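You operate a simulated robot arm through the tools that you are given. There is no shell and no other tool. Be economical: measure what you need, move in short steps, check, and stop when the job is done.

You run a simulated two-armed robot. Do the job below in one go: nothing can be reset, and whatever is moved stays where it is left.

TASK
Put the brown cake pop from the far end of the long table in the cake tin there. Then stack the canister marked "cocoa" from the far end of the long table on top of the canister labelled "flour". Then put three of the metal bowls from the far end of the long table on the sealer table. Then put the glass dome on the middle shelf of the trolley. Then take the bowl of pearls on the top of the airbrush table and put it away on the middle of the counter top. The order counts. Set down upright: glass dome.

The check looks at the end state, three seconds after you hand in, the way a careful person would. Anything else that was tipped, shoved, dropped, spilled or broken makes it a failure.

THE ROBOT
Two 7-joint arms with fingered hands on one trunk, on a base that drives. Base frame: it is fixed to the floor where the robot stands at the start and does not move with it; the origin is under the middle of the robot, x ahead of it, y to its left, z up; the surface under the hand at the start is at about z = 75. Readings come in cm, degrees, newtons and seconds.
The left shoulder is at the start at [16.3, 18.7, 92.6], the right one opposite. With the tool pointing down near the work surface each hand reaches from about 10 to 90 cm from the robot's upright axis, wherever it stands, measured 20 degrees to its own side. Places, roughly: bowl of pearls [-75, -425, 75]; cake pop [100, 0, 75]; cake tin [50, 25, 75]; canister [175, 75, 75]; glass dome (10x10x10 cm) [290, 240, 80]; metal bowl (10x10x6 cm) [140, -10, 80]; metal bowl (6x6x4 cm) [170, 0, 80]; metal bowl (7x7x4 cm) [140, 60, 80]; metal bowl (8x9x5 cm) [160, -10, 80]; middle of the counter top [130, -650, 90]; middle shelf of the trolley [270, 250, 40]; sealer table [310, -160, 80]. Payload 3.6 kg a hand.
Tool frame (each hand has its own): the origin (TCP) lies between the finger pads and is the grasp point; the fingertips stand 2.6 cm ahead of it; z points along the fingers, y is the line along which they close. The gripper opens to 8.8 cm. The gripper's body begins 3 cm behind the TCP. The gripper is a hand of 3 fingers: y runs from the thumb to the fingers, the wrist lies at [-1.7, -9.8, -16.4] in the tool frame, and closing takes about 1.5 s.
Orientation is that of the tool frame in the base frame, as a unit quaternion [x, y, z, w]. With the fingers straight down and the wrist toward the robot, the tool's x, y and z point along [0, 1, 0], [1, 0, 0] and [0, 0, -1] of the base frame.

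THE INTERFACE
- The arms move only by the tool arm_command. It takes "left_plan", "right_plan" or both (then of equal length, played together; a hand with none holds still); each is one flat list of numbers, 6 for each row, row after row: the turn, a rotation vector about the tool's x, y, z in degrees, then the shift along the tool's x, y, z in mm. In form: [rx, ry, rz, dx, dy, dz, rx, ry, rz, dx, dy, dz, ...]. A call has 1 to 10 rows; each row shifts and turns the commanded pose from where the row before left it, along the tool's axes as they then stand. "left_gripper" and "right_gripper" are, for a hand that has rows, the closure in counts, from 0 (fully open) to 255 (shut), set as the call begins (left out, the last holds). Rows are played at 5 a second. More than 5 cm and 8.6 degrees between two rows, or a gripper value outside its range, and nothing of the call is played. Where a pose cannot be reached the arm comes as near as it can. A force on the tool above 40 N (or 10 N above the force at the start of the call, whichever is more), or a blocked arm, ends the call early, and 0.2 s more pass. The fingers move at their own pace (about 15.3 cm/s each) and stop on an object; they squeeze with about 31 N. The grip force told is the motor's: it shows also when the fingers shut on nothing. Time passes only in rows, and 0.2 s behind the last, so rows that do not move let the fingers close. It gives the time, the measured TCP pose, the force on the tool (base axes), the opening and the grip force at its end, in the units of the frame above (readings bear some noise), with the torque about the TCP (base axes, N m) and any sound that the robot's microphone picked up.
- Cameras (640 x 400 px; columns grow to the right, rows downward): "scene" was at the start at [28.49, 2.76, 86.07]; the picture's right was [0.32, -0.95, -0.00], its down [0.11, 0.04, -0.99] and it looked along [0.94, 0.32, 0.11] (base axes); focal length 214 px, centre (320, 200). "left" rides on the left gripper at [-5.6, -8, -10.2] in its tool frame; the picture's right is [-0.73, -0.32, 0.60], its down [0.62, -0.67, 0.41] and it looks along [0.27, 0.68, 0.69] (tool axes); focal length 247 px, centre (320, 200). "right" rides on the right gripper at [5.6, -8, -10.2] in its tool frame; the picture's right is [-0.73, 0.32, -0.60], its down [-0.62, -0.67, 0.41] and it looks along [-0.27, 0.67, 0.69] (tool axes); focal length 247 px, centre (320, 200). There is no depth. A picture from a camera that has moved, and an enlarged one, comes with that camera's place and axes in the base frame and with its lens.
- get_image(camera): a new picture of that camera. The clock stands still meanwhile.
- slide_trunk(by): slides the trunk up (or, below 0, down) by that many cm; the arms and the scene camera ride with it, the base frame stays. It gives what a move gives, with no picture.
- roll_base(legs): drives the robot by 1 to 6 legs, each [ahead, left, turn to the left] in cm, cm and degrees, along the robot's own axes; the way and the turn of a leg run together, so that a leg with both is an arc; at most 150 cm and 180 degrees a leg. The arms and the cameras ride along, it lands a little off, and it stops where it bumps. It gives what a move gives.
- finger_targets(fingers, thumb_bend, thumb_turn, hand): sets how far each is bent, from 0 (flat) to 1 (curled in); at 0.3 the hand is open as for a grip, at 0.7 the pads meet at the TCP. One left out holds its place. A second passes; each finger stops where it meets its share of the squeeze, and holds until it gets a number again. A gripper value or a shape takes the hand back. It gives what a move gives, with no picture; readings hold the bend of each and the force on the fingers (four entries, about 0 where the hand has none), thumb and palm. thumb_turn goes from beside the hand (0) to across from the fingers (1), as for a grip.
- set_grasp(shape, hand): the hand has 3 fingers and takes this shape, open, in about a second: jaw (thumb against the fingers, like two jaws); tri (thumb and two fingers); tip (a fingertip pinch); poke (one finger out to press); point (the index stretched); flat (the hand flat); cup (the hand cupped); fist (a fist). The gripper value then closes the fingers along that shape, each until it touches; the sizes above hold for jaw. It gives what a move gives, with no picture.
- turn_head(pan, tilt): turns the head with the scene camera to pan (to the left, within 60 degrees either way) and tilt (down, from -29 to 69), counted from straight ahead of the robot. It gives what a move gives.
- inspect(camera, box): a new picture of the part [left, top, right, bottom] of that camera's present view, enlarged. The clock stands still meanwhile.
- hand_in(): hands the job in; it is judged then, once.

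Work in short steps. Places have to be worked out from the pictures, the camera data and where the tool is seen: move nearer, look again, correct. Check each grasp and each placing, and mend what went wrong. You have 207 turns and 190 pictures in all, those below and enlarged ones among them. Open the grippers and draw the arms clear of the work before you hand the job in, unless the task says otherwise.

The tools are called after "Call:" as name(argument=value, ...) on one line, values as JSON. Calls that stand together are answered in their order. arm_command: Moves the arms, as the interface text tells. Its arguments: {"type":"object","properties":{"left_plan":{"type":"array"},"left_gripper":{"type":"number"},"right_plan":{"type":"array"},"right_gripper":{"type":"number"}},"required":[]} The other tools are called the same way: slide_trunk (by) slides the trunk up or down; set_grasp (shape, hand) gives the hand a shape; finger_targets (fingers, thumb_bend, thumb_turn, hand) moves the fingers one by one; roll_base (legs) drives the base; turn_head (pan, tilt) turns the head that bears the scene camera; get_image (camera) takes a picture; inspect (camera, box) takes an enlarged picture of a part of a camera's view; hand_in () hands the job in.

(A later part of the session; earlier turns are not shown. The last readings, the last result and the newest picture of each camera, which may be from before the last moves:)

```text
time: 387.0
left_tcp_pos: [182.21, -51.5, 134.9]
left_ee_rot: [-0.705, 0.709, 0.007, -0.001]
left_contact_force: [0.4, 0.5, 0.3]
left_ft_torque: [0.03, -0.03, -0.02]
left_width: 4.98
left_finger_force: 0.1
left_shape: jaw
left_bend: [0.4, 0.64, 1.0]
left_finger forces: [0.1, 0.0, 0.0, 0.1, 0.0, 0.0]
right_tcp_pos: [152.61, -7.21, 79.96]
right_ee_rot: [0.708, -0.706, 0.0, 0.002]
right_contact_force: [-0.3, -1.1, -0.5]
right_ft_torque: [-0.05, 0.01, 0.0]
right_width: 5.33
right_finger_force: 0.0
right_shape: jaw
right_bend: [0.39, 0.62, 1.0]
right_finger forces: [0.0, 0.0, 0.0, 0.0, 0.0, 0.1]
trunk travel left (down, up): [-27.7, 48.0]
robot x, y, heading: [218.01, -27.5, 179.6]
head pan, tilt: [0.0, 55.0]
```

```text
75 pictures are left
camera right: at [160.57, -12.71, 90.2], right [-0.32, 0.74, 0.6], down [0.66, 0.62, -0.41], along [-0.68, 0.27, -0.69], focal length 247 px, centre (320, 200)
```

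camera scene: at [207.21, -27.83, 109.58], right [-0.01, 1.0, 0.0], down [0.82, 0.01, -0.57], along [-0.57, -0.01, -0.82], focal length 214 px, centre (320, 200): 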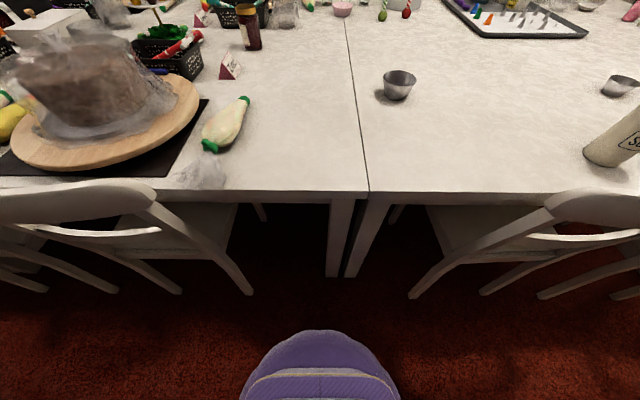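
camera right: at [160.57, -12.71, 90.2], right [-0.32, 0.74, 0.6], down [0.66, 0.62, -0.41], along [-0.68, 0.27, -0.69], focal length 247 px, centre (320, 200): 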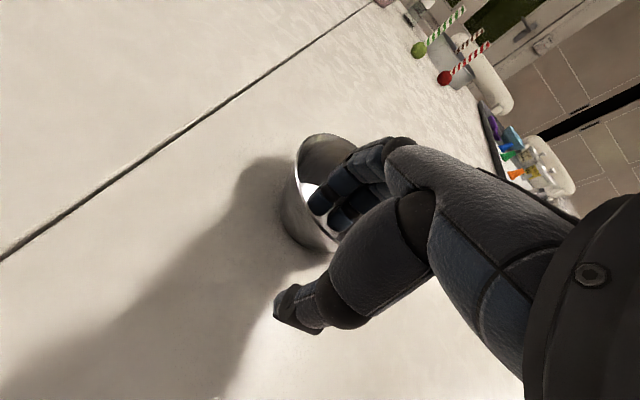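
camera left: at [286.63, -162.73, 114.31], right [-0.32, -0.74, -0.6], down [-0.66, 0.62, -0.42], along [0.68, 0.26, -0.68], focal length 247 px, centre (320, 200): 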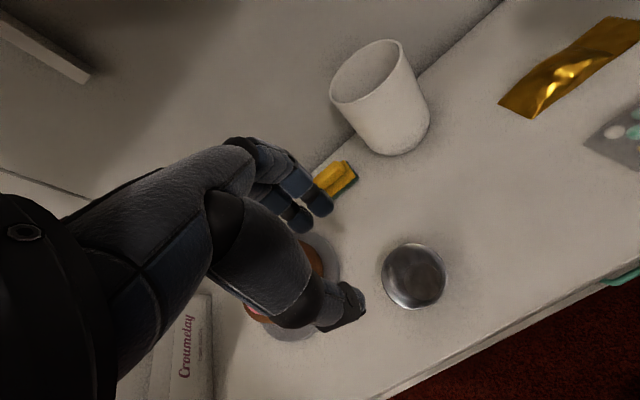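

Fingers inside, thumb outside. Close and lift.

Call:
arm_command(right_plan=[0, 0, 0, 0, 0, 0, 0, 0, 0, 0, 0, 0, 0, 0, 0, 0, 0, 0, 0, 0, 0, 0, 0, 0, 0, 0, 0, 0, 0, 0, 0, 0, 0, 0, 0, 0, 0, 0, 0, 0, 0, 0], right_gripper=255)

Call:
arm_command(right_plan=[0, 0, 0, 0, 0, -15, 0, 0, 0, 0, 0, -35, 0, 0, 0, 0, 0, -40, 0, 0, 0, 0, 0, -45, 0, 0, 0, 0, -20, -40, 0, 0, 0, 0, -30, -35, 0, 0, 0, 0, -30, -35, 0, 0, 0, 0, -30, -35, 0, 0, 0, 0, -30, -35, 0, 0, 0, 0, -30, -35])

Call:
slide_trunk(by=12)

Call:
get_image(camera="right")

```text
time: 388.6
left_tcp_pos: [182.27, -51.33, 134.96]
left_ee_rot: [-0.705, 0.71, 0.006, -0.001]
left_contact_force: [0.1, 0.1, 0.8]
left_ft_torque: [0.03, 0.05, 0.01]
left_width: 4.98
left_finger_force: 0.1
left_shape: jaw
left_bend: [0.4, 0.64, 1.0]
left_finger forces: [0.1, 0.1, 0.0, 0.1, 0.0, 0.0]
right_tcp_pos: [152.64, -7.09, 80.05]
right_ee_rot: [0.707, -0.707, 0.0, 0.002]
right_contact_force: [-0.9, -0.6, 2.6]
right_ft_torque: [0.0, 0.2, 0.03]
right_width: 0.34
right_finger_force: 30.4
right_shape: jaw
right_bend: [0.63, 0.69, 1.0]
right_finger forces: [11.3, 16.7, 0.0, 0.1, 26.7, 0.0]
trunk travel left (down, up): [-27.7, 48.0]
robot x, y, heading: [217.79, -27.63, 179.9]
head pan, tilt: [0.0, 55.0]
```

```text
time: 390.8
left_tcp_pos: [182.28, -51.38, 134.97]
left_ee_rot: [-0.704, 0.71, 0.006, 0.0]
left_contact_force: [0.3, -0.5, -1.1]
left_ft_torque: [0.0, 0.01, 0.02]
left_width: 4.96
left_finger_force: 0.1
left_shape: jaw
left_bend: [0.4, 0.64, 1.0]
left_finger forces: [0.1, 0.1, 0.1, 0.0, 0.0, 0.0]
right_tcp_pos: [169.59, -6.92, 115.59]
right_ee_rot: [-0.706, 0.708, 0.0, 0.0]
right_contact_force: [0.8, -0.9, -0.5]
right_ft_torque: [-0.01, 0.01, 0.0]
right_width: 0.29
right_finger_force: 31.0
right_shape: jaw
right_bend: [0.63, 0.71, 1.0]
right_finger forces: [13.0, 14.3, 0.0, 0.0, 26.8, 0.0]
trunk travel left (down, up): [-27.7, 48.0]
robot x, y, heading: [217.76, -27.63, 179.8]
head pan, tilt: [0.0, 55.0]
```

```text
time: 392.3
left_tcp_pos: [182.28, -51.37, 146.9]
left_ee_rot: [-0.705, 0.709, 0.006, 0.0]
left_contact_force: [-0.1, -0.1, 0.5]
left_ft_torque: [0.03, 0.02, -0.01]
left_width: 4.98
left_finger_force: 0.1
left_shape: jaw
left_bend: [0.4, 0.64, 1.0]
left_finger forces: [0.1, 0.0, 0.0, 0.1, 0.0, 0.0]
right_tcp_pos: [169.47, -6.98, 127.15]
right_ee_rot: [-0.707, 0.707, -0.001, -0.001]
right_contact_force: [-0.2, 0.6, -1.6]
right_ft_torque: [0.02, -0.06, 0.0]
right_width: 0.32
right_finger_force: 31.3
right_shape: jaw
right_bend: [0.63, 0.71, 1.0]
right_finger forces: [13.0, 14.3, 0.1, 0.1, 26.9, 0.0]
trunk travel left (down, up): [-39.7, 36.0]
robot x, y, heading: [217.61, -27.95, 179.7]
head pan, tilt: [0.0, 55.0]
```

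```text
74 pictures are left
camera right: at [177.43, -12.55, 137.39], right [-0.32, 0.74, 0.6], down [0.67, 0.62, -0.41], along [-0.68, 0.27, -0.69], focal length 247 px, centre (320, 200)
```

right: 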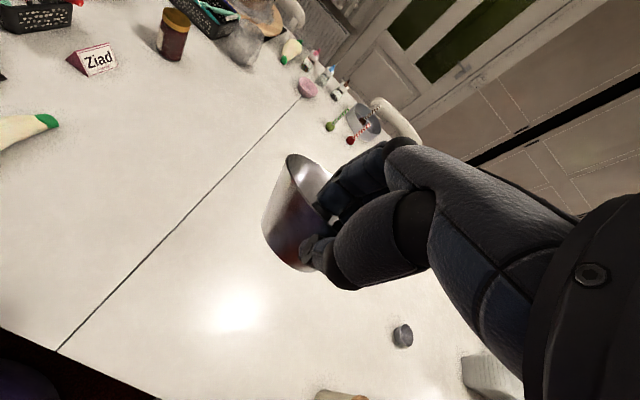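

Held. Drive back to the sealer table: back, strafe left to y≈-104, turn.

Call:
roll_base(legs=[[-12, 26, 0], [0, 26, 0], [0, 25, 0]])

Call:
roll_base(legs=[[0, 0, 30], [0, 0, 30], [0, 0, 30], [0, 0, 30], [0, 0, 30], [0, 0, 30]])

Call:
turn_head(pan=0, tilt=45)

Call:
get_image(camera="scene")

```text
time: 397.1
left_tcp_pos: [193.25, -128.55, 146.81]
left_ee_rot: [-0.701, 0.714, 0.006, -0.001]
left_contact_force: [0.2, -0.9, 0.3]
left_ft_torque: [0.02, 0.0, 0.0]
left_width: 4.99
left_finger_force: 0.1
left_shape: jaw
left_bend: [0.4, 0.64, 1.0]
left_finger forces: [0.0, 0.0, 0.0, 0.0, 0.1, 0.0]
right_tcp_pos: [180.89, -83.94, 127.23]
right_ee_rot: [-0.703, 0.711, 0.001, 0.0]
right_contact_force: [0.3, -0.6, -0.3]
right_ft_torque: [0.04, -0.05, 0.04]
right_width: 0.33
right_finger_force: 31.0
right_shape: jaw
right_bend: [0.63, 0.71, 1.0]
right_finger forces: [13.0, 14.3, 0.0, 0.0, 26.9, 0.0]
trunk travel left (down, up): [-39.7, 36.0]
robot x, y, heading: [229.46, -105.22, 179.1]
head pan, tilt: [0.0, 55.0]
```

```text
time: 406.4
left_tcp_pos: [264.97, -81.79, 146.97]
left_ee_rot: [0.717, 0.697, 0.0, 0.007]
left_contact_force: [0.4, 0.1, 0.5]
left_ft_torque: [-0.01, 0.02, -0.01]
left_width: 4.99
left_finger_force: 0.2
left_shape: jaw
left_bend: [0.4, 0.64, 1.0]
left_finger forces: [0.0, 0.1, 0.0, 0.0, 0.0, 0.0]
right_tcp_pos: [276.97, -126.38, 127.23]
right_ee_rot: [0.714, 0.7, 0.001, 0.001]
right_contact_force: [0.2, 0.4, -0.6]
right_ft_torque: [0.02, 0.08, -0.02]
right_width: 0.31
right_finger_force: 31.3
right_shape: jaw
right_bend: [0.63, 0.71, 1.0]
right_finger forces: [13.1, 13.6, 0.0, 0.0, 26.1, 0.1]
trunk travel left (down, up): [-39.7, 36.0]
robot x, y, heading: [229.15, -105.48, -1.4]
head pan, tilt: [0.0, 55.0]
```

```text
time: 407.1
left_tcp_pos: [264.96, -81.78, 147.0]
left_ee_rot: [0.716, 0.698, 0.0, 0.007]
left_contact_force: [-0.8, -0.4, -0.4]
left_ft_torque: [-0.01, -0.04, 0.02]
left_width: 4.96
left_finger_force: 0.0
left_shape: jaw
left_bend: [0.4, 0.64, 1.0]
left_finger forces: [0.0, 0.1, 0.0, 0.0, 0.1, 0.0]
right_tcp_pos: [276.97, -126.43, 127.29]
right_ee_rot: [0.714, 0.7, 0.001, 0.0]
right_contact_force: [0.5, -0.6, -1.4]
right_ft_torque: [-0.02, 0.02, 0.01]
right_width: 0.31
right_finger_force: 31.2
right_shape: jaw
right_bend: [0.63, 0.71, 1.0]
right_finger forces: [13.1, 13.6, 0.1, 0.0, 26.1, 0.1]
trunk travel left (down, up): [-39.7, 36.0]
robot x, y, heading: [229.21, -104.47, -1.4]
head pan, tilt: [0.0, 45.0]
```

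```text
73 pictures are left
camera scene: at [251.65, -105.5, 113.04], right [-0.02, -1.0, 0.0], down [-0.71, 0.02, -0.71], along [0.71, -0.02, -0.71], focal length 214 px, centre (320, 200)
```

scene: 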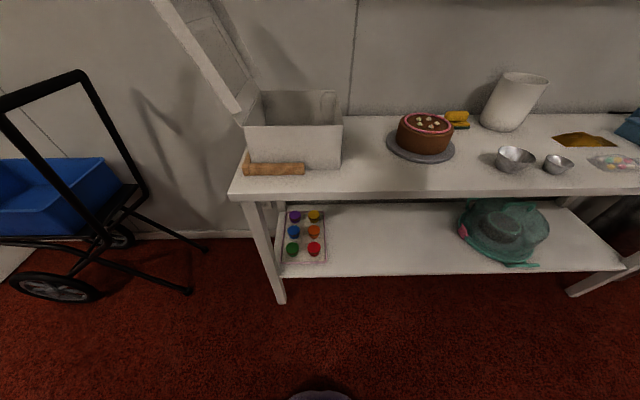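

Spot: bowl centre [297,-121.5]. Move in 12 cm, left 4, straighten, lower trunk 24.

Call:
roll_base(legs=[[12, 3.5, 1.4]])

Call:
slide_trunk(by=-24)

Call:
get_image(camera="right")

```text
time: 408.3
left_tcp_pos: [276.55, -77.5, 146.9]
left_ee_rot: [0.708, 0.706, 0.0, 0.007]
left_contact_force: [-0.6, -0.1, 0.9]
left_ft_torque: [-0.03, 0.01, -0.01]
left_width: 4.98
left_finger_force: 0.1
left_shape: jaw
left_bend: [0.4, 0.64, 1.0]
left_finger forces: [0.0, 0.1, 0.1, 0.0, 0.0, 0.1]
right_tcp_pos: [289.49, -121.73, 127.23]
right_ee_rot: [0.705, 0.709, 0.0, 0.0]
right_contact_force: [1.6, -0.3, -1.6]
right_ft_torque: [0.05, 0.04, 0.0]
right_width: 0.3
right_finger_force: 30.8
right_shape: jaw
right_bend: [0.63, 0.71, 1.0]
right_finger forces: [13.3, 13.6, 0.0, 0.0, 26.1, 0.1]
trunk travel left (down, up): [-39.7, 36.0]
robot x, y, heading: [241.03, -101.96, 0.1]
head pan, tilt: [0.0, 45.0]
```

```text
time: 410.8
left_tcp_pos: [276.38, -77.5, 122.9]
left_ee_rot: [0.707, 0.707, 0.0, 0.007]
left_contact_force: [-0.5, -0.5, -0.2]
left_ft_torque: [0.01, 0.0, -0.01]
left_width: 4.96
left_finger_force: 0.0
left_shape: jaw
left_bend: [0.4, 0.64, 1.0]
left_finger forces: [0.1, 0.0, 0.1, 0.0, 0.0, 0.0]
right_tcp_pos: [289.27, -121.78, 103.25]
right_ee_rot: [0.705, 0.709, 0.001, 0.0]
right_contact_force: [-0.1, 0.6, -0.4]
right_ft_torque: [0.0, 0.06, 0.02]
right_width: 0.28
right_finger_force: 31.2
right_shape: jaw
right_bend: [0.63, 0.71, 1.0]
right_finger forces: [13.1, 13.7, 0.0, 0.1, 26.0, 0.0]
trunk travel left (down, up): [-15.7, 60.0]
robot x, y, heading: [241.35, -101.94, 0.1]
head pan, tilt: [0.0, 45.0]
```

```text
72 pictures are left
camera right: at [281.23, -116.24, 113.49], right [0.32, -0.73, 0.6], down [-0.66, -0.63, -0.41], along [0.68, -0.26, -0.69], focal length 247 px, centre (320, 200)
```

right: 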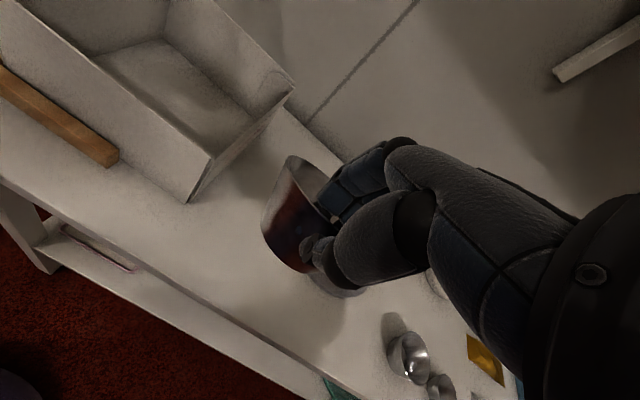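

Clear of the box. Descend to just above the table.

Call:
arm_command(right_plan=[0, 0, 0, 0, 17, 30, 0, 0, 0, 0, 16, 40, 0, 0, 0, 0, 0, 45, 0, 0, 0, 0, 0, 40, 0, 0, 0, 0, 0, 30])

Call:
arm_command(right_plan=[0, 0, 0, 0, 0, 4, 0, 0, 0, 0, 0, 3, 0, 0, 0, 0, 0, 0])

Call:
get_image(camera="right")

```text
time: 412.0
left_tcp_pos: [276.32, -77.45, 122.96]
left_ee_rot: [0.708, 0.707, 0.001, 0.007]
left_contact_force: [-0.2, 0.5, 0.6]
left_ft_torque: [-0.01, 0.01, -0.01]
left_width: 4.98
left_finger_force: 0.1
left_shape: jaw
left_bend: [0.4, 0.64, 1.0]
left_finger forces: [0.0, 0.1, 0.1, 0.0, 0.0, 0.0]
right_tcp_pos: [292.86, -121.67, 84.74]
right_ee_rot: [0.705, 0.709, 0.002, 0.001]
right_contact_force: [-1.2, -0.8, 1.6]
right_ft_torque: [0.01, -0.08, 0.0]
right_width: 0.3
right_finger_force: 30.6
right_shape: jaw
right_bend: [0.63, 0.71, 1.0]
right_finger forces: [14.3, 13.5, 0.0, 0.0, 28.0, 0.0]
trunk travel left (down, up): [-15.7, 60.0]
robot x, y, heading: [240.89, -101.42, 0.0]
head pan, tilt: [0.0, 45.0]
```

```text
time: 412.8
left_tcp_pos: [276.37, -77.4, 123.01]
left_ee_rot: [0.707, 0.707, 0.0, 0.007]
left_contact_force: [0.1, -0.7, -0.4]
left_ft_torque: [0.01, 0.02, 0.02]
left_width: 5.0
left_finger_force: 0.1
left_shape: jaw
left_bend: [0.4, 0.64, 1.0]
left_finger forces: [0.0, 0.0, 0.0, 0.1, 0.0, 0.0]
right_tcp_pos: [292.74, -121.62, 84.11]
right_ee_rot: [0.705, 0.709, 0.001, 0.0]
right_contact_force: [-1.2, -0.7, 2.0]
right_ft_torque: [-0.06, -0.16, -0.01]
right_width: 0.34
right_finger_force: 30.4
right_shape: jaw
right_bend: [0.63, 0.7, 1.0]
right_finger forces: [14.7, 13.7, 0.1, 0.1, 28.6, 0.1]
trunk travel left (down, up): [-15.7, 60.0]
robot x, y, heading: [240.65, -101.78, 0.1]
head pan, tilt: [0.0, 45.0]
```

```text
71 pictures are left
camera right: at [284.6, -116.12, 94.27], right [0.32, -0.73, 0.6], down [-0.66, -0.63, -0.41], along [0.68, -0.26, -0.69], focal length 247 px, centre (320, 200)
```

right: 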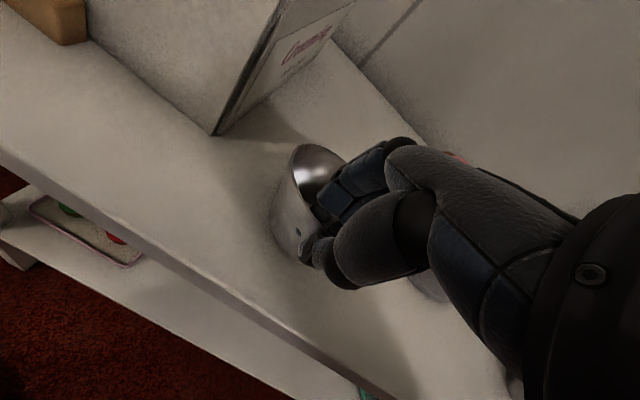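

In contact. Release and lift.

Call:
arm_command(right_plan=[0, 0, 0, 0, 0, 2, 0, 0, 0, 0, 0, 0])

Call:
arm_command(right_plan=[0, 0, 0, 0, 0, 0, 0, 0, 0, 0, 0, 0, 0, 0, 0, 0, 0, 0, 0, 0, 0, 0, 0, 0, 0, 0, 0, 0, 0, 0], right_gripper=110)

Call:
arm_command(right_plan=[0, 0, 0, 0, 0, -15, 0, 0, 0, 0, 0, -35, 0, 0, 0, 0, 0, -40, 0, 0, 0, 0, -5, -40, 0, 0, 0, 0, -20, -40, 0, 0, 0, 0, -30, -35, 0, 0, 0, 0, -30, -35, 0, 0, 0, 0, -30, -35, 0, 0, 0, 0, -30, -35])

Call:
get_image(camera="right")

```text
time: 413.4
left_tcp_pos: [276.44, -77.47, 122.94]
left_ee_rot: [0.708, 0.706, 0.001, 0.007]
left_contact_force: [-0.6, -0.7, 0.1]
left_ft_torque: [-0.02, 0.01, -0.01]
left_width: 4.99
left_finger_force: 0.0
left_shape: jaw
left_bend: [0.4, 0.64, 1.0]
left_finger forces: [0.0, 0.0, 0.1, 0.0, 0.1, 0.0]
right_tcp_pos: [292.64, -121.77, 83.8]
right_ee_rot: [0.705, 0.709, 0.002, 0.0]
right_contact_force: [-0.7, -0.2, 4.3]
right_ft_torque: [-0.01, -0.15, 0.01]
right_width: 0.33
right_finger_force: 30.8
right_shape: jaw
right_bend: [0.63, 0.7, 1.0]
right_finger forces: [15.2, 13.5, 0.0, 0.0, 29.1, 0.1]
trunk travel left (down, up): [-15.7, 60.0]
robot x, y, heading: [240.86, -101.73, -0.3]
head pan, tilt: [0.0, 45.0]
```

```text
time: 414.6
left_tcp_pos: [276.46, -77.54, 122.93]
left_ee_rot: [0.708, 0.706, 0.001, 0.007]
left_contact_force: [0.1, -0.1, 0.3]
left_ft_torque: [0.01, 0.01, 0.0]
left_width: 4.96
left_finger_force: 0.0
left_shape: jaw
left_bend: [0.4, 0.64, 1.0]
left_finger forces: [0.0, 0.1, 0.0, 0.0, 0.0, 0.1]
right_tcp_pos: [292.72, -121.75, 83.77]
right_ee_rot: [0.705, 0.709, 0.001, 0.0]
right_contact_force: [-0.1, -0.3, -0.4]
right_ft_torque: [0.02, -0.02, 0.01]
right_width: 4.97
right_finger_force: 0.1
right_shape: jaw
right_bend: [0.4, 0.64, 1.0]
right_finger forces: [0.0, 0.0, 0.1, 0.0, 0.0, 0.1]
trunk travel left (down, up): [-15.7, 60.0]
robot x, y, heading: [240.98, -101.58, -0.0]
head pan, tilt: [0.0, 45.0]
```

```text
time: 416.6
left_tcp_pos: [276.32, -77.51, 122.96]
left_ee_rot: [0.707, 0.707, 0.0, 0.006]
left_contact_force: [-0.2, -0.3, -1.0]
left_ft_torque: [0.0, 0.02, -0.03]
left_width: 4.96
left_finger_force: 0.0
left_shape: jaw
left_bend: [0.4, 0.64, 1.0]
left_finger forces: [0.0, 0.1, 0.0, 0.1, 0.0, 0.0]
right_tcp_pos: [278.24, -121.77, 114.87]
right_ee_rot: [0.705, 0.709, 0.001, -0.001]
right_contact_force: [0.1, 0.5, 0.4]
right_ft_torque: [0.02, -0.04, 0.0]
right_width: 4.96
right_finger_force: 0.0
right_shape: jaw
right_bend: [0.4, 0.64, 1.0]
right_finger forces: [0.0, 0.0, 0.0, 0.0, 0.0, 0.1]
trunk travel left (down, up): [-15.7, 60.0]
robot x, y, heading: [240.85, -101.48, -0.0]
head pan, tilt: [0.0, 45.0]
```

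```text
70 pictures are left
camera right: at [270.06, -116.19, 125.02], right [0.32, -0.73, 0.6], down [-0.66, -0.63, -0.41], along [0.68, -0.26, -0.69], focal length 247 px, centre (320, 200)
```

right: 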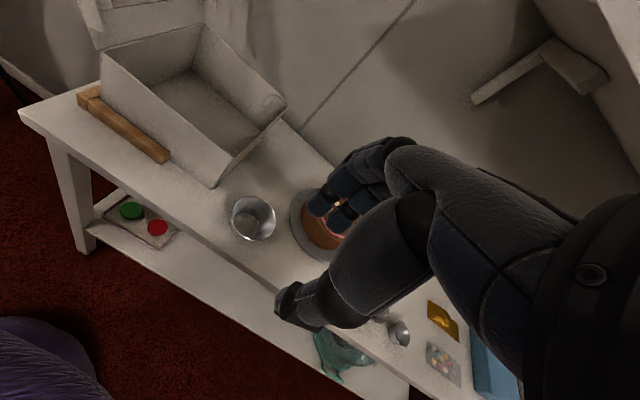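

Step 3 done: three bowls on the sealer table. Next the dome: raise the trunk and strafe left up the aisle toward the trolley.

Call:
slide_trunk(by=24)

Call:
roll_base(legs=[[-10, 60, 0], [0, 100, 0], [0, 100, 0]])

Call:
turn_head(pan=30, tilt=40)

Call:
get_image(camera="scene")

```text
time: 419.1
left_tcp_pos: [276.43, -77.45, 146.86]
left_ee_rot: [0.707, 0.707, 0.0, 0.007]
left_contact_force: [0.0, 0.1, -0.4]
left_ft_torque: [0.02, 0.01, -0.04]
left_width: 5.01
left_finger_force: 0.0
left_shape: jaw
left_bend: [0.4, 0.64, 1.0]
left_finger forces: [0.0, 0.0, 0.1, 0.1, 0.0, 0.0]
right_tcp_pos: [278.14, -122.05, 138.82]
right_ee_rot: [0.705, 0.709, 0.002, 0.0]
right_contact_force: [-0.1, -0.3, -0.3]
right_ft_torque: [-0.02, -0.03, 0.0]
right_width: 4.98
right_finger_force: 0.0
right_shape: jaw
right_bend: [0.4, 0.64, 1.0]
right_finger forces: [0.1, 0.0, 0.1, 0.0, 0.1, 0.1]
trunk travel left (down, up): [-39.7, 36.0]
robot x, y, heading: [240.91, -101.52, 0.3]
head pan, tilt: [0.0, 45.0]
```

```text
time: 432.2
left_tcp_pos: [262.59, 183.61, 147.02]
left_ee_rot: [0.703, 0.711, 0.001, 0.006]
left_contact_force: [-0.6, -0.3, -0.2]
left_ft_torque: [0.04, -0.01, 0.02]
left_width: 4.97
left_finger_force: 0.2
left_shape: jaw
left_bend: [0.4, 0.64, 1.0]
left_finger forces: [0.0, 0.0, 0.0, 0.0, 0.0, 0.1]
right_tcp_pos: [264.97, 139.16, 138.81]
right_ee_rot: [0.7, 0.714, 0.001, 0.0]
right_contact_force: [-0.5, 0.1, -0.1]
right_ft_torque: [-0.01, -0.01, 0.0]
right_width: 4.97
right_finger_force: 0.0
right_shape: jaw
right_bend: [0.4, 0.64, 1.0]
right_finger forces: [0.0, 0.1, 0.0, 0.0, 0.1, 0.1]
trunk travel left (down, up): [-39.7, 36.0]
robot x, y, heading: [227.87, 159.15, 0.9]
head pan, tilt: [0.0, 45.0]
```

```text
time: 433.1
left_tcp_pos: [262.59, 183.65, 146.9]
left_ee_rot: [0.703, 0.712, 0.0, 0.007]
left_contact_force: [0.1, 0.0, -0.6]
left_ft_torque: [0.01, -0.01, 0.01]
left_width: 4.97
left_finger_force: 0.1
left_shape: jaw
left_bend: [0.4, 0.64, 1.0]
left_finger forces: [0.0, 0.2, 0.1, 0.1, 0.0, 0.0]
right_tcp_pos: [264.92, 139.15, 138.86]
right_ee_rot: [0.7, 0.714, 0.001, -0.001]
right_contact_force: [0.0, -0.9, 0.0]
right_ft_torque: [0.0, 0.01, -0.01]
right_width: 4.96
right_finger_force: 0.0
right_shape: jaw
right_bend: [0.4, 0.64, 1.0]
right_finger forces: [0.0, 0.0, 0.0, 0.1, 0.1, 0.0]
trunk travel left (down, up): [-39.7, 36.0]
robot x, y, heading: [227.61, 158.98, 0.7]
head pan, tilt: [30.0, 40.0]
```

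```text
69 pictures are left
camera scene: at [249.26, 163.64, 113.77], right [0.51, -0.86, 0.0], down [-0.55, -0.33, -0.77], along [0.66, 0.39, -0.64], focal length 214 px, centre (320, 200)
```

scene: 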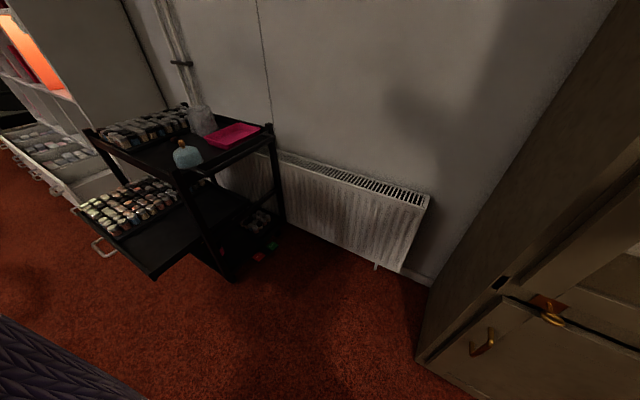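

Continue to about [207,212] and look at the trolley closely.

Call:
roll_base(legs=[[-20, 53, -0.7]])

Call:
turn_head(pan=20, tilt=40)

Call:
get_image(camera="scene")

Call:
inspect(camera="scene", box=[180, 110, 380, 300])

```text
time: 436.3
left_tcp_pos: [243.17, 234.93, 146.93]
left_ee_rot: [0.706, 0.708, 0.001, 0.006]
left_contact_force: [-0.6, 0.4, -0.7]
left_ft_torque: [0.0, 0.0, 0.0]
left_width: 4.97
left_finger_force: 0.1
left_shape: jaw
left_bend: [0.4, 0.64, 1.0]
left_finger forces: [0.0, 0.0, 0.0, 0.1, 0.1, 0.0]
right_tcp_pos: [245.13, 190.39, 138.86]
right_ee_rot: [0.704, 0.71, 0.001, 0.0]
right_contact_force: [-0.5, 0.5, -0.1]
right_ft_torque: [-0.03, -0.03, -0.01]
right_width: 4.97
right_finger_force: 0.0
right_shape: jaw
right_bend: [0.4, 0.64, 1.0]
right_finger forces: [0.1, 0.1, 0.0, 0.1, 0.1, 0.0]
trunk travel left (down, up): [-39.7, 36.0]
robot x, y, heading: [208.3, 210.46, 0.1]
head pan, tilt: [30.0, 40.0]
```

```text
time: 437.0
left_tcp_pos: [243.25, 234.84, 146.91]
left_ee_rot: [0.705, 0.709, 0.002, 0.006]
left_contact_force: [0.3, -0.4, -0.8]
left_ft_torque: [-0.04, 0.03, 0.02]
left_width: 4.99
left_finger_force: 0.1
left_shape: jaw
left_bend: [0.4, 0.64, 1.0]
left_finger forces: [0.0, 0.0, 0.0, 0.0, 0.1, 0.0]
right_tcp_pos: [245.18, 190.4, 138.83]
right_ee_rot: [0.704, 0.71, 0.001, -0.001]
right_contact_force: [-0.4, 0.3, -0.4]
right_ft_torque: [0.01, 0.02, -0.03]
right_width: 4.98
right_finger_force: 0.1
right_shape: jaw
right_bend: [0.4, 0.64, 1.0]
right_finger forces: [0.0, 0.0, 0.0, 0.0, 0.0, 0.0]
trunk travel left (down, up): [-39.7, 36.0]
robot x, y, heading: [207.86, 210.57, 0.3]
head pan, tilt: [20.0, 40.0]
```

```text
68 pictures are left
camera scene: at [230.31, 213.66, 113.77], right [0.35, -0.94, 0.0], down [-0.6, -0.22, -0.77], along [0.72, 0.27, -0.64], focal length 214 px, centre (320, 200)
```

scene: 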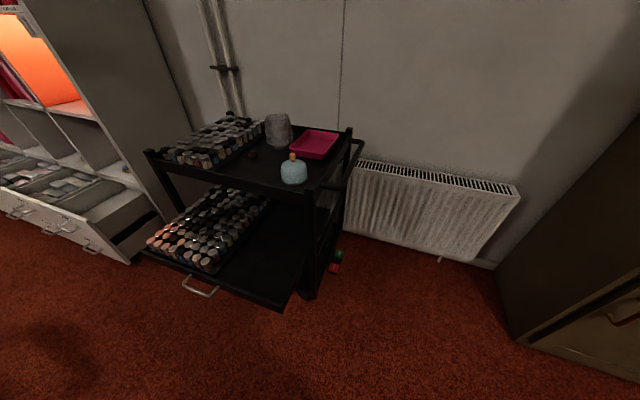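

```text
2.11 times, centred on (280, 205) of scene
camera zoom: at [230.31, 213.66, 113.77], right [0.35, -0.94, 0.0], down [-0.6, -0.22, -0.77], along [0.72, 0.27, -0.64], focal length 452 px, centre (404, 190)
```

zoom: 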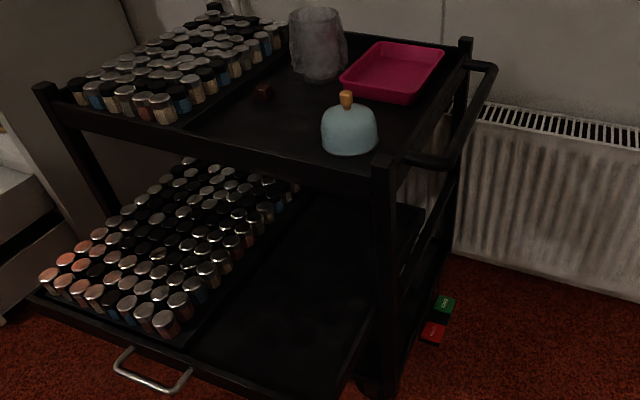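

Triangulated: dome at ≈[287,245], knob top z≈79.5, trolley top z≈70; middle shelf protrudes x 254–281, y 235–262 free, z≈44. Move to [222,226], lower trunk 25.

Call:
roll_base(legs=[[13, 15, 0]])

Call:
slide_trunk(by=-25)

Call:
arm_command(left_plan=[0, 0, 0, 0, 30, 20, 0, 0, 0, 0, 30, 20, 0, 0, 0, 0, 20, 20], left_gripper=90)

Call:
get_image(camera="left")

```text
time: 438.6
left_tcp_pos: [256.0, 249.94, 146.81]
left_ee_rot: [0.705, 0.709, 0.0, 0.007]
left_contact_force: [0.0, 0.2, 1.2]
left_ft_torque: [0.0, 0.04, -0.01]
left_width: 4.95
left_finger_force: 0.0
left_shape: jaw
left_bend: [0.4, 0.64, 1.0]
left_finger forces: [0.0, 0.1, 0.1, 0.0, 0.0, 0.0]
right_tcp_pos: [258.0, 205.49, 138.71]
right_ee_rot: [0.703, 0.712, 0.0, 0.0]
right_contact_force: [-0.6, 0.1, 0.1]
right_ft_torque: [-0.02, 0.0, 0.0]
right_width: 4.96
right_finger_force: 0.0
right_shape: jaw
right_bend: [0.4, 0.64, 1.0]
right_finger forces: [0.0, 0.0, 0.1, 0.0, 0.0, 0.1]
trunk travel left (down, up): [-39.7, 36.0]
robot x, y, heading: [220.6, 225.46, 0.4]
head pan, tilt: [20.0, 40.0]
```

```text
time: 441.2
left_tcp_pos: [255.79, 249.84, 121.99]
left_ee_rot: [0.706, 0.708, 0.001, 0.005]
left_contact_force: [-0.3, -0.6, 0.3]
left_ft_torque: [-0.03, 0.01, 0.04]
left_width: 4.97
left_finger_force: 0.1
left_shape: jaw
left_bend: [0.4, 0.64, 1.0]
left_finger forces: [0.0, 0.0, 0.1, 0.1, 0.0, 0.1]
right_tcp_pos: [257.9, 205.38, 113.89]
right_ee_rot: [0.703, 0.711, 0.001, 0.0]
right_contact_force: [0.3, -0.5, -0.3]
right_ft_torque: [0.01, -0.02, -0.02]
right_width: 4.96
right_finger_force: 0.0
right_shape: jaw
right_bend: [0.4, 0.64, 1.0]
right_finger forces: [0.0, 0.0, 0.1, 0.0, 0.1, 0.0]
trunk travel left (down, up): [-14.7, 61.0]
robot x, y, heading: [220.63, 225.56, 0.4]
head pan, tilt: [20.0, 40.0]
```

```text
time: 442.0
left_tcp_pos: [264.04, 249.69, 115.95]
left_ee_rot: [0.705, 0.709, 0.001, 0.007]
left_contact_force: [0.4, -0.2, -0.8]
left_ft_torque: [-0.01, 0.0, 0.02]
left_width: 5.68
left_finger_force: 0.1
left_shape: jaw
left_bend: [0.37, 0.6, 1.0]
left_finger forces: [0.1, 0.0, 0.0, 0.0, 0.0, 0.0]
right_tcp_pos: [257.95, 205.39, 113.83]
right_ee_rot: [0.703, 0.711, 0.0, 0.0]
right_contact_force: [0.7, 0.1, 0.6]
right_ft_torque: [-0.02, 0.02, -0.02]
right_width: 4.97
right_finger_force: 0.1
right_shape: jaw
right_bend: [0.4, 0.64, 1.0]
right_finger forces: [0.1, 0.1, 0.1, 0.1, 0.0, 0.0]
trunk travel left (down, up): [-14.7, 61.0]
robot x, y, heading: [220.31, 225.68, 0.6]
head pan, tilt: [20.0, 40.0]
```

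```text
66 pictures are left
camera left: at [256.05, 244.19, 126.23], right [-0.31, -0.74, -0.6], down [-0.66, 0.62, -0.42], along [0.68, 0.27, -0.68], focal length 247 px, centre (320, 200)
```

left: 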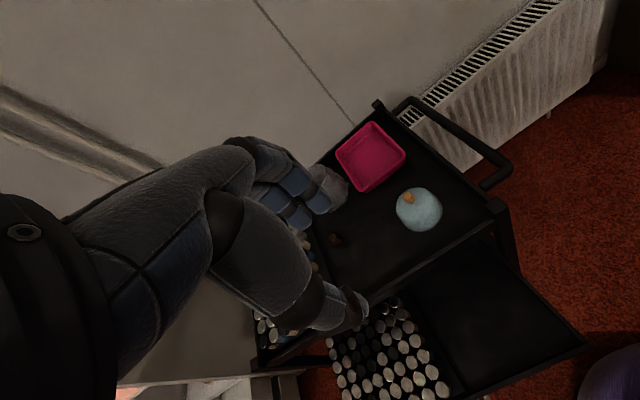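

Knob at ≈[286.3,244.2]. Move above it to z≈92.

Call:
arm_command(left_plan=[0, 0, 0, -8, 32, 34, 0, 0, 0, -8, 32, 34, 0, 0, 0, -8, 32, 34, 0, 0, 0, -8, 32, 34, 0, 0, 0, -8, 32, 34, 0, 0, 0, -8, 32, 34, 0, 0, 0, -7, 30, 30])

Call:
get_image(camera="left")

```text
time: 443.6
left_tcp_pos: [286.16, 244.27, 92.8]
left_ee_rot: [0.704, 0.71, 0.001, 0.006]
left_contact_force: [-0.8, -1.4, 0.5]
left_ft_torque: [-0.02, 0.0, 0.0]
left_width: 5.65
left_finger_force: 0.0
left_shape: jaw
left_bend: [0.37, 0.6, 1.0]
left_finger forces: [0.1, 0.1, 0.1, 0.0, 0.0, 0.1]
right_tcp_pos: [257.96, 205.4, 113.82]
right_ee_rot: [0.703, 0.711, 0.0, -0.001]
right_contact_force: [0.6, 0.2, 0.3]
right_ft_torque: [0.0, 0.04, 0.03]
right_width: 4.98
right_finger_force: 0.0
right_shape: jaw
right_bend: [0.4, 0.64, 1.0]
right_finger forces: [0.0, 0.1, 0.0, 0.0, 0.1, 0.0]
trunk travel left (down, up): [-14.7, 61.0]
robot x, y, heading: [220.61, 225.35, 0.5]
head pan, tilt: [20.0, 40.0]
```

```text
65 pictures are left
camera left: at [278.15, 238.76, 103.05], right [-0.31, -0.74, -0.6], down [-0.66, 0.62, -0.42], along [0.68, 0.27, -0.68], focal length 247 px, centre (320, 200)
```

left: 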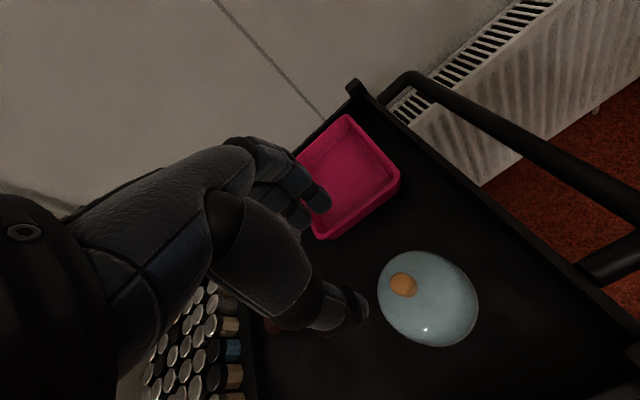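

Knob lies exactly below. Descend to z≈82 and check.

Call:
arm_command(left_plan=[0, 0, 0, 0, 2, 40, 0, 0, 0, 0, 0, 40, 0, 0, 0, 0, 0, 25])

Call:
get_image(camera="left")

```text
time: 444.4
left_tcp_pos: [286.7, 244.27, 82.34]
left_ee_rot: [0.705, 0.709, 0.002, 0.006]
left_contact_force: [0.3, 0.6, -0.5]
left_ft_torque: [-0.01, 0.01, 0.02]
left_width: 5.68
left_finger_force: 0.0
left_shape: jaw
left_bend: [0.37, 0.6, 1.0]
left_finger forces: [0.0, 0.0, 0.0, 0.0, 0.1, 0.0]
right_tcp_pos: [257.93, 205.43, 113.83]
right_ee_rot: [0.703, 0.711, 0.001, -0.001]
right_contact_force: [-0.4, -0.4, 0.4]
right_ft_torque: [0.02, 0.0, 0.0]
right_width: 4.98
right_finger_force: 0.0
right_shape: jaw
right_bend: [0.4, 0.64, 1.0]
right_finger forces: [0.1, 0.1, 0.1, 0.1, 0.0, 0.0]
trunk travel left (down, up): [-14.7, 61.0]
robot x, y, heading: [220.62, 225.53, 0.7]
head pan, tilt: [20.0, 40.0]
```

```text
64 pictures are left
camera left: at [278.61, 238.73, 92.6], right [-0.31, -0.74, -0.6], down [-0.66, 0.62, -0.42], along [0.68, 0.27, -0.68], focal length 247 px, centre (320, 200)
```

left: 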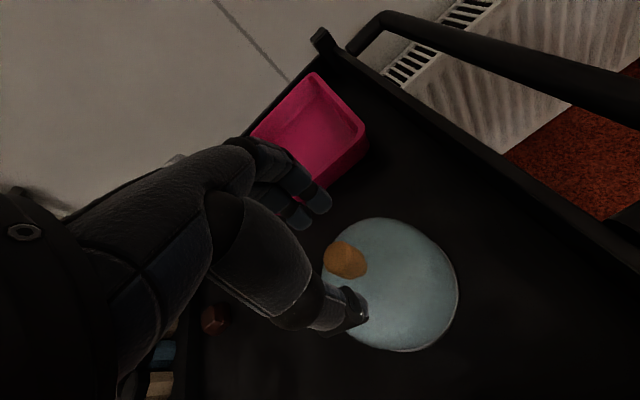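

Knob top ≈78.6. Descend 2.8 cm and close on the knob.

Call:
arm_command(left_plan=[0, 0, 0, 0, 0, 15, 0, 0, 0, 0, 0, 13])

Call:
arm_command(left_plan=[0, 0, 0, 0, 0, 0, 0, 0, 0, 0, 0, 0, 0, 0, 0, 0, 0, 0, 0, 0, 0, 0, 0, 0, 0, 0, 0, 0, 0, 0, 0, 0, 0, 0, 0, 0, 0, 0, 0, 0, 0, 0], left_gripper=255)

Call:
get_image(camera="left")

```text
time: 445.0
left_tcp_pos: [286.66, 244.18, 80.08]
left_ee_rot: [0.705, 0.71, 0.003, 0.01]
left_contact_force: [0.8, 1.7, 15.1]
left_ft_torque: [0.01, 0.57, -0.04]
left_width: 5.62
left_finger_force: 0.1
left_shape: jaw
left_bend: [0.37, 0.6, 1.0]
left_finger forces: [0.0, 0.0, 0.0, 0.0, 12.9, 0.0]
right_tcp_pos: [257.82, 205.29, 113.88]
right_ee_rot: [0.703, 0.711, 0.002, 0.001]
right_contact_force: [0.2, -0.2, -0.8]
right_ft_torque: [-0.01, 0.02, 0.0]
right_width: 4.99
right_finger_force: 0.0
right_shape: jaw
right_bend: [0.4, 0.64, 1.0]
right_finger forces: [0.0, 0.1, 0.0, 0.1, 0.0, 0.1]
trunk travel left (down, up): [-14.7, 61.0]
robot x, y, heading: [220.78, 225.5, 0.2]
head pan, tilt: [20.0, 40.0]
```

```text
time: 446.6
left_tcp_pos: [286.61, 243.95, 80.35]
left_ee_rot: [0.706, 0.708, 0.004, 0.013]
left_contact_force: [-3.4, -1.8, 37.0]
left_ft_torque: [0.05, 1.34, 0.12]
left_width: 2.59
left_finger_force: 31.5
left_shape: jaw
left_bend: [0.74, 0.64, 1.0]
left_finger forces: [19.8, 6.2, 0.0, 0.0, 36.7, 0.0]
right_tcp_pos: [257.64, 205.24, 114.01]
right_ee_rot: [0.703, 0.711, 0.003, 0.002]
right_contact_force: [-0.9, 0.9, -0.4]
right_ft_torque: [0.01, 0.0, 0.01]
right_width: 4.95
right_finger_force: 0.1
right_shape: jaw
right_bend: [0.4, 0.64, 1.0]
right_finger forces: [0.0, 0.1, 0.1, 0.1, 0.0, 0.0]
trunk travel left (down, up): [-14.7, 61.0]
robot x, y, heading: [220.43, 225.4, 0.6]
head pan, tilt: [20.0, 40.0]
```

```text
63 pictures are left
camera left: at [278.44, 238.52, 90.55], right [-0.3, -0.74, -0.6], down [-0.66, 0.62, -0.43], along [0.69, 0.26, -0.67], focal length 247 px, centre (320, 200)
```

left: 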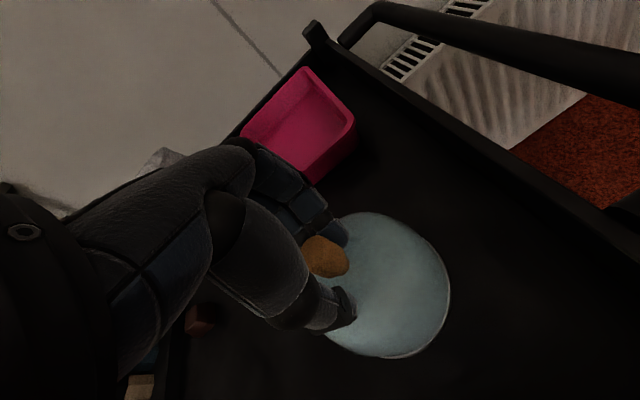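

Thumb pressed on the glass (37 N). Reopen, raise ~1 cm, and regrip higher on the knob.

Call:
arm_command(left_plan=[0, 0, 0, 0, 0, 0, 0, 0, 0, 0, 0, 0, 0, 0, 0, 0, 0, -5, 0, 0, 0, 0, 0, -5, 0, 0, 0, 0, 0, 0], left_gripper=120)

Call:
get_image(camera="left")

```text
time: 447.8
left_tcp_pos: [286.68, 244.19, 80.67]
left_ee_rot: [0.705, 0.709, 0.001, 0.007]
left_contact_force: [0.3, -1.2, 11.4]
left_ft_torque: [-0.04, 0.25, 0.11]
left_width: 1.26
left_finger_force: 31.2
left_shape: jaw
left_bend: [0.7, 0.72, 1.0]
left_finger forces: [28.1, 0.0, 0.0, 0.1, 30.0, 0.1]
right_tcp_pos: [257.92, 205.37, 113.88]
right_ee_rot: [0.702, 0.712, 0.001, -0.001]
right_contact_force: [-0.1, -0.2, 0.3]
right_ft_torque: [-0.01, -0.01, 0.01]
right_width: 4.97
right_finger_force: 0.1
right_shape: jaw
right_bend: [0.4, 0.64, 1.0]
right_finger forces: [0.0, 0.0, 0.0, 0.1, 0.1, 0.0]
trunk travel left (down, up): [-14.7, 61.0]
robot x, y, heading: [220.58, 225.03, 0.3]
head pan, tilt: [20.0, 40.0]
```

```text
62 pictures are left
camera left: at [278.6, 238.69, 90.98], right [-0.31, -0.74, -0.6], down [-0.66, 0.62, -0.42], along [0.68, 0.27, -0.68], focal length 247 px, centre (320, 200)
```

left: 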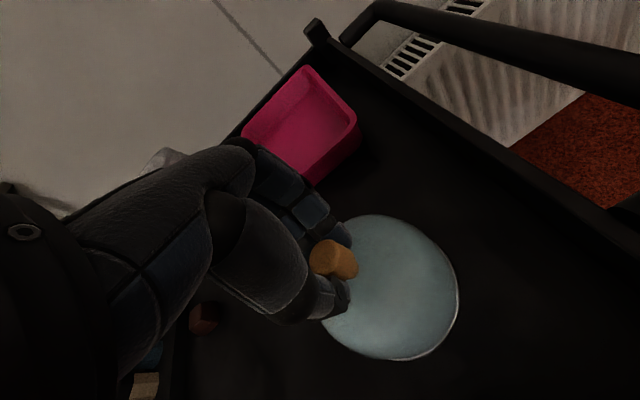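

The hand still seems closed on the knob with one finger. Open fully and look.

Call:
arm_command(left_plan=[0, 0, 0, 0, 0, 0, 0, 0, 0, 0, 0, 0, 0, 0, 0, 0, 0, 0, 0, 0, 0, 0, 0, 0, 0, 0, 0, 0, 0, 0], left_gripper=60)

Call:
get_image(camera="left")

```text
time: 449.0
left_tcp_pos: [286.79, 244.35, 80.6]
left_ee_rot: [0.705, 0.709, 0.002, 0.007]
left_contact_force: [0.4, -0.2, -0.2]
left_ft_torque: [0.0, 0.03, 0.03]
left_width: 6.71
left_finger_force: 0.1
left_shape: jaw
left_bend: [0.34, 0.5, 0.99]
left_finger forces: [0.0, 0.0, 0.0, 0.1, 0.0, 0.1]
right_tcp_pos: [258.09, 205.4, 113.83]
right_ee_rot: [0.703, 0.711, 0.001, 0.0]
right_contact_force: [0.0, 0.5, 0.1]
right_ft_torque: [-0.01, 0.03, -0.02]
right_width: 4.98
right_finger_force: 0.0
right_shape: jaw
right_bend: [0.4, 0.64, 1.0]
right_finger forces: [0.1, 0.0, 0.0, 0.1, 0.0, 0.1]
trunk travel left (down, up): [-14.7, 61.0]
robot x, y, heading: [220.56, 225.59, 0.4]
head pan, tilt: [20.0, 40.0]
```

```text
61 pictures are left
camera left: at [278.66, 238.75, 90.85], right [-0.31, -0.74, -0.6], down [-0.66, 0.62, -0.42], along [0.68, 0.27, -0.68], focal length 247 px, centre (320, 200)
```

left: 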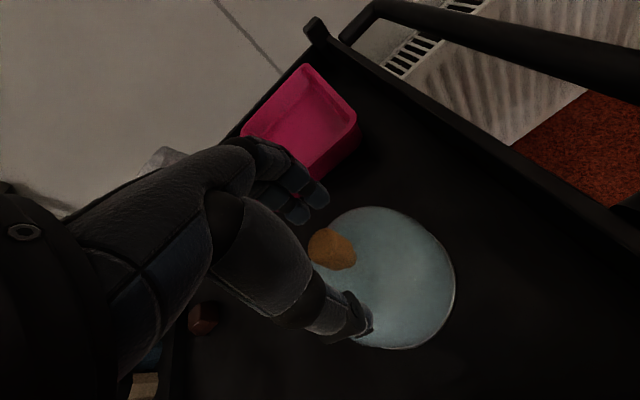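

Knob is well centred. Raise 3 mm and close again, so the tips clear the glass.

Call:
arm_command(left_plan=[0, 0, 0, 0, 0, -3, 0, 0, 0, 0, 0, 0, 0, 0, 0, 0, 0, 0, 0, 0, 0, 0, 0, 0, 0, 0, 0, 0, 0, 0, 0, 0, 0, 0, 0, 0, 0, 0, 0, 0, 0, 0], left_gripper=255)

Call:
get_image(camera="left")

```text
time: 450.6
left_tcp_pos: [286.83, 244.22, 80.99]
left_ee_rot: [0.705, 0.709, 0.002, 0.006]
left_contact_force: [-0.2, 0.0, 3.7]
left_ft_torque: [-0.08, -0.1, -0.03]
left_width: 0.4
left_finger_force: 30.7
left_shape: jaw
left_bend: [0.7, 0.75, 1.0]
left_finger forces: [19.0, 14.5, 0.1, 0.1, 28.2, 0.0]
right_tcp_pos: [257.96, 205.36, 113.88]
right_ee_rot: [0.703, 0.712, 0.0, -0.001]
right_contact_force: [-0.4, 0.5, -1.0]
right_ft_torque: [-0.04, 0.02, -0.03]
right_width: 4.96
right_finger_force: 0.0
right_shape: jaw
right_bend: [0.4, 0.64, 1.0]
right_finger forces: [0.0, 0.0, 0.0, 0.0, 0.0, 0.0]
trunk travel left (down, up): [-14.7, 61.0]
robot x, y, heading: [220.53, 225.52, 0.6]
head pan, tilt: [20.0, 40.0]
```

```text
60 pictures are left
camera left: at [278.66, 238.71, 91.22], right [-0.31, -0.74, -0.6], down [-0.66, 0.62, -0.42], along [0.68, 0.27, -0.68], focal length 247 px, centre (320, 200)
```

left: 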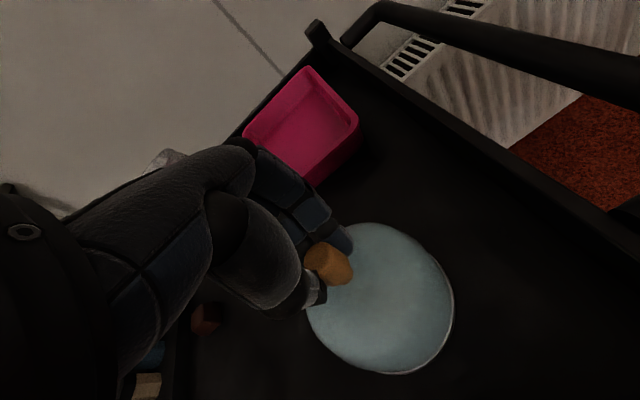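

The knob slipped out sideways. Reopen, raise clear, and look again.

Call:
arm_command(left_plan=[0, 0, 0, 0, 0, 0, 0, 0, 0, 0, 0, 0, 0, 0, 0, 0, 0, 0, 0, 0, 0, 0, 0, 0, 0, 0, 0, 0, 0, -20, 0, 0, 0, 0, 0, -20, 0, 0, 0, 0, 0, 0], left_gripper=0)

Call:
arm_command(left_plan=[0, 0, 0, 0, 0, 0, 0, 0, 0, 0, 0, 0, 0, 0, 0, 0, 0, 0, 0, 0, 0, 0, 0, 0], left_gripper=150)

Call:
inspect(camera="left", box=[220, 120, 540, 400])

```text
time: 452.2
left_tcp_pos: [286.73, 244.21, 84.8]
left_ee_rot: [0.705, 0.709, 0.001, 0.006]
left_contact_force: [-0.2, 1.0, 0.8]
left_ft_torque: [0.02, 0.0, -0.01]
left_width: 8.79
left_finger_force: 0.0
left_shape: jaw
left_bend: [0.3, 0.3, 0.98]
left_finger forces: [0.1, 0.0, 0.0, 0.0, 0.0, 0.1]
right_tcp_pos: [258.0, 205.44, 113.8]
right_ee_rot: [0.703, 0.711, 0.001, 0.0]
right_contact_force: [-0.3, -0.8, 0.4]
right_ft_torque: [0.01, 0.0, -0.01]
right_width: 4.98
right_finger_force: 0.0
right_shape: jaw
right_bend: [0.4, 0.64, 1.0]
right_finger forces: [0.1, 0.1, 0.1, 0.0, 0.0, 0.0]
trunk travel left (down, up): [-14.7, 61.0]
robot x, y, heading: [220.42, 225.62, 0.3]
head pan, tilt: [20.0, 40.0]
```

```text
time: 453.2
left_tcp_pos: [286.75, 244.45, 84.72]
left_ee_rot: [0.705, 0.709, 0.001, 0.006]
left_contact_force: [0.4, 0.1, 0.2]
left_ft_torque: [-0.01, -0.01, -0.01]
left_width: 3.66
left_finger_force: 0.0
left_shape: jaw
left_bend: [0.46, 0.71, 1.0]
left_finger forces: [0.0, 0.0, 0.0, 0.0, 0.1, 0.1]
right_tcp_pos: [257.92, 205.41, 113.86]
right_ee_rot: [0.703, 0.711, 0.002, 0.0]
right_contact_force: [-0.3, -0.6, 0.3]
right_ft_torque: [-0.02, 0.02, -0.01]
right_width: 4.99
right_finger_force: 0.1
right_shape: jaw
right_bend: [0.4, 0.64, 1.0]
right_finger forces: [0.1, 0.0, 0.1, 0.0, 0.1, 0.0]
trunk travel left (down, up): [-14.7, 61.0]
robot x, y, heading: [220.51, 225.4, 0.4]
head pan, tilt: [20.0, 40.0]
```

```text
1.43 times, centred on (380, 260) of left
camera zoom: at [278.66, 238.83, 95.09], right [-0.31, -0.74, -0.6], down [-0.66, 0.62, -0.42], along [0.68, 0.27, -0.68], focal length 353 px, centre (234, 114)
```

zoom: 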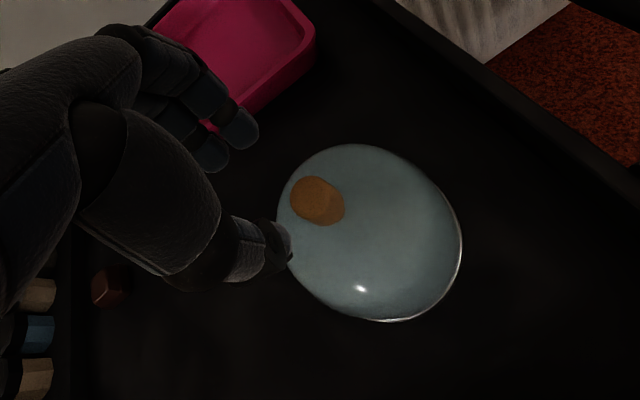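

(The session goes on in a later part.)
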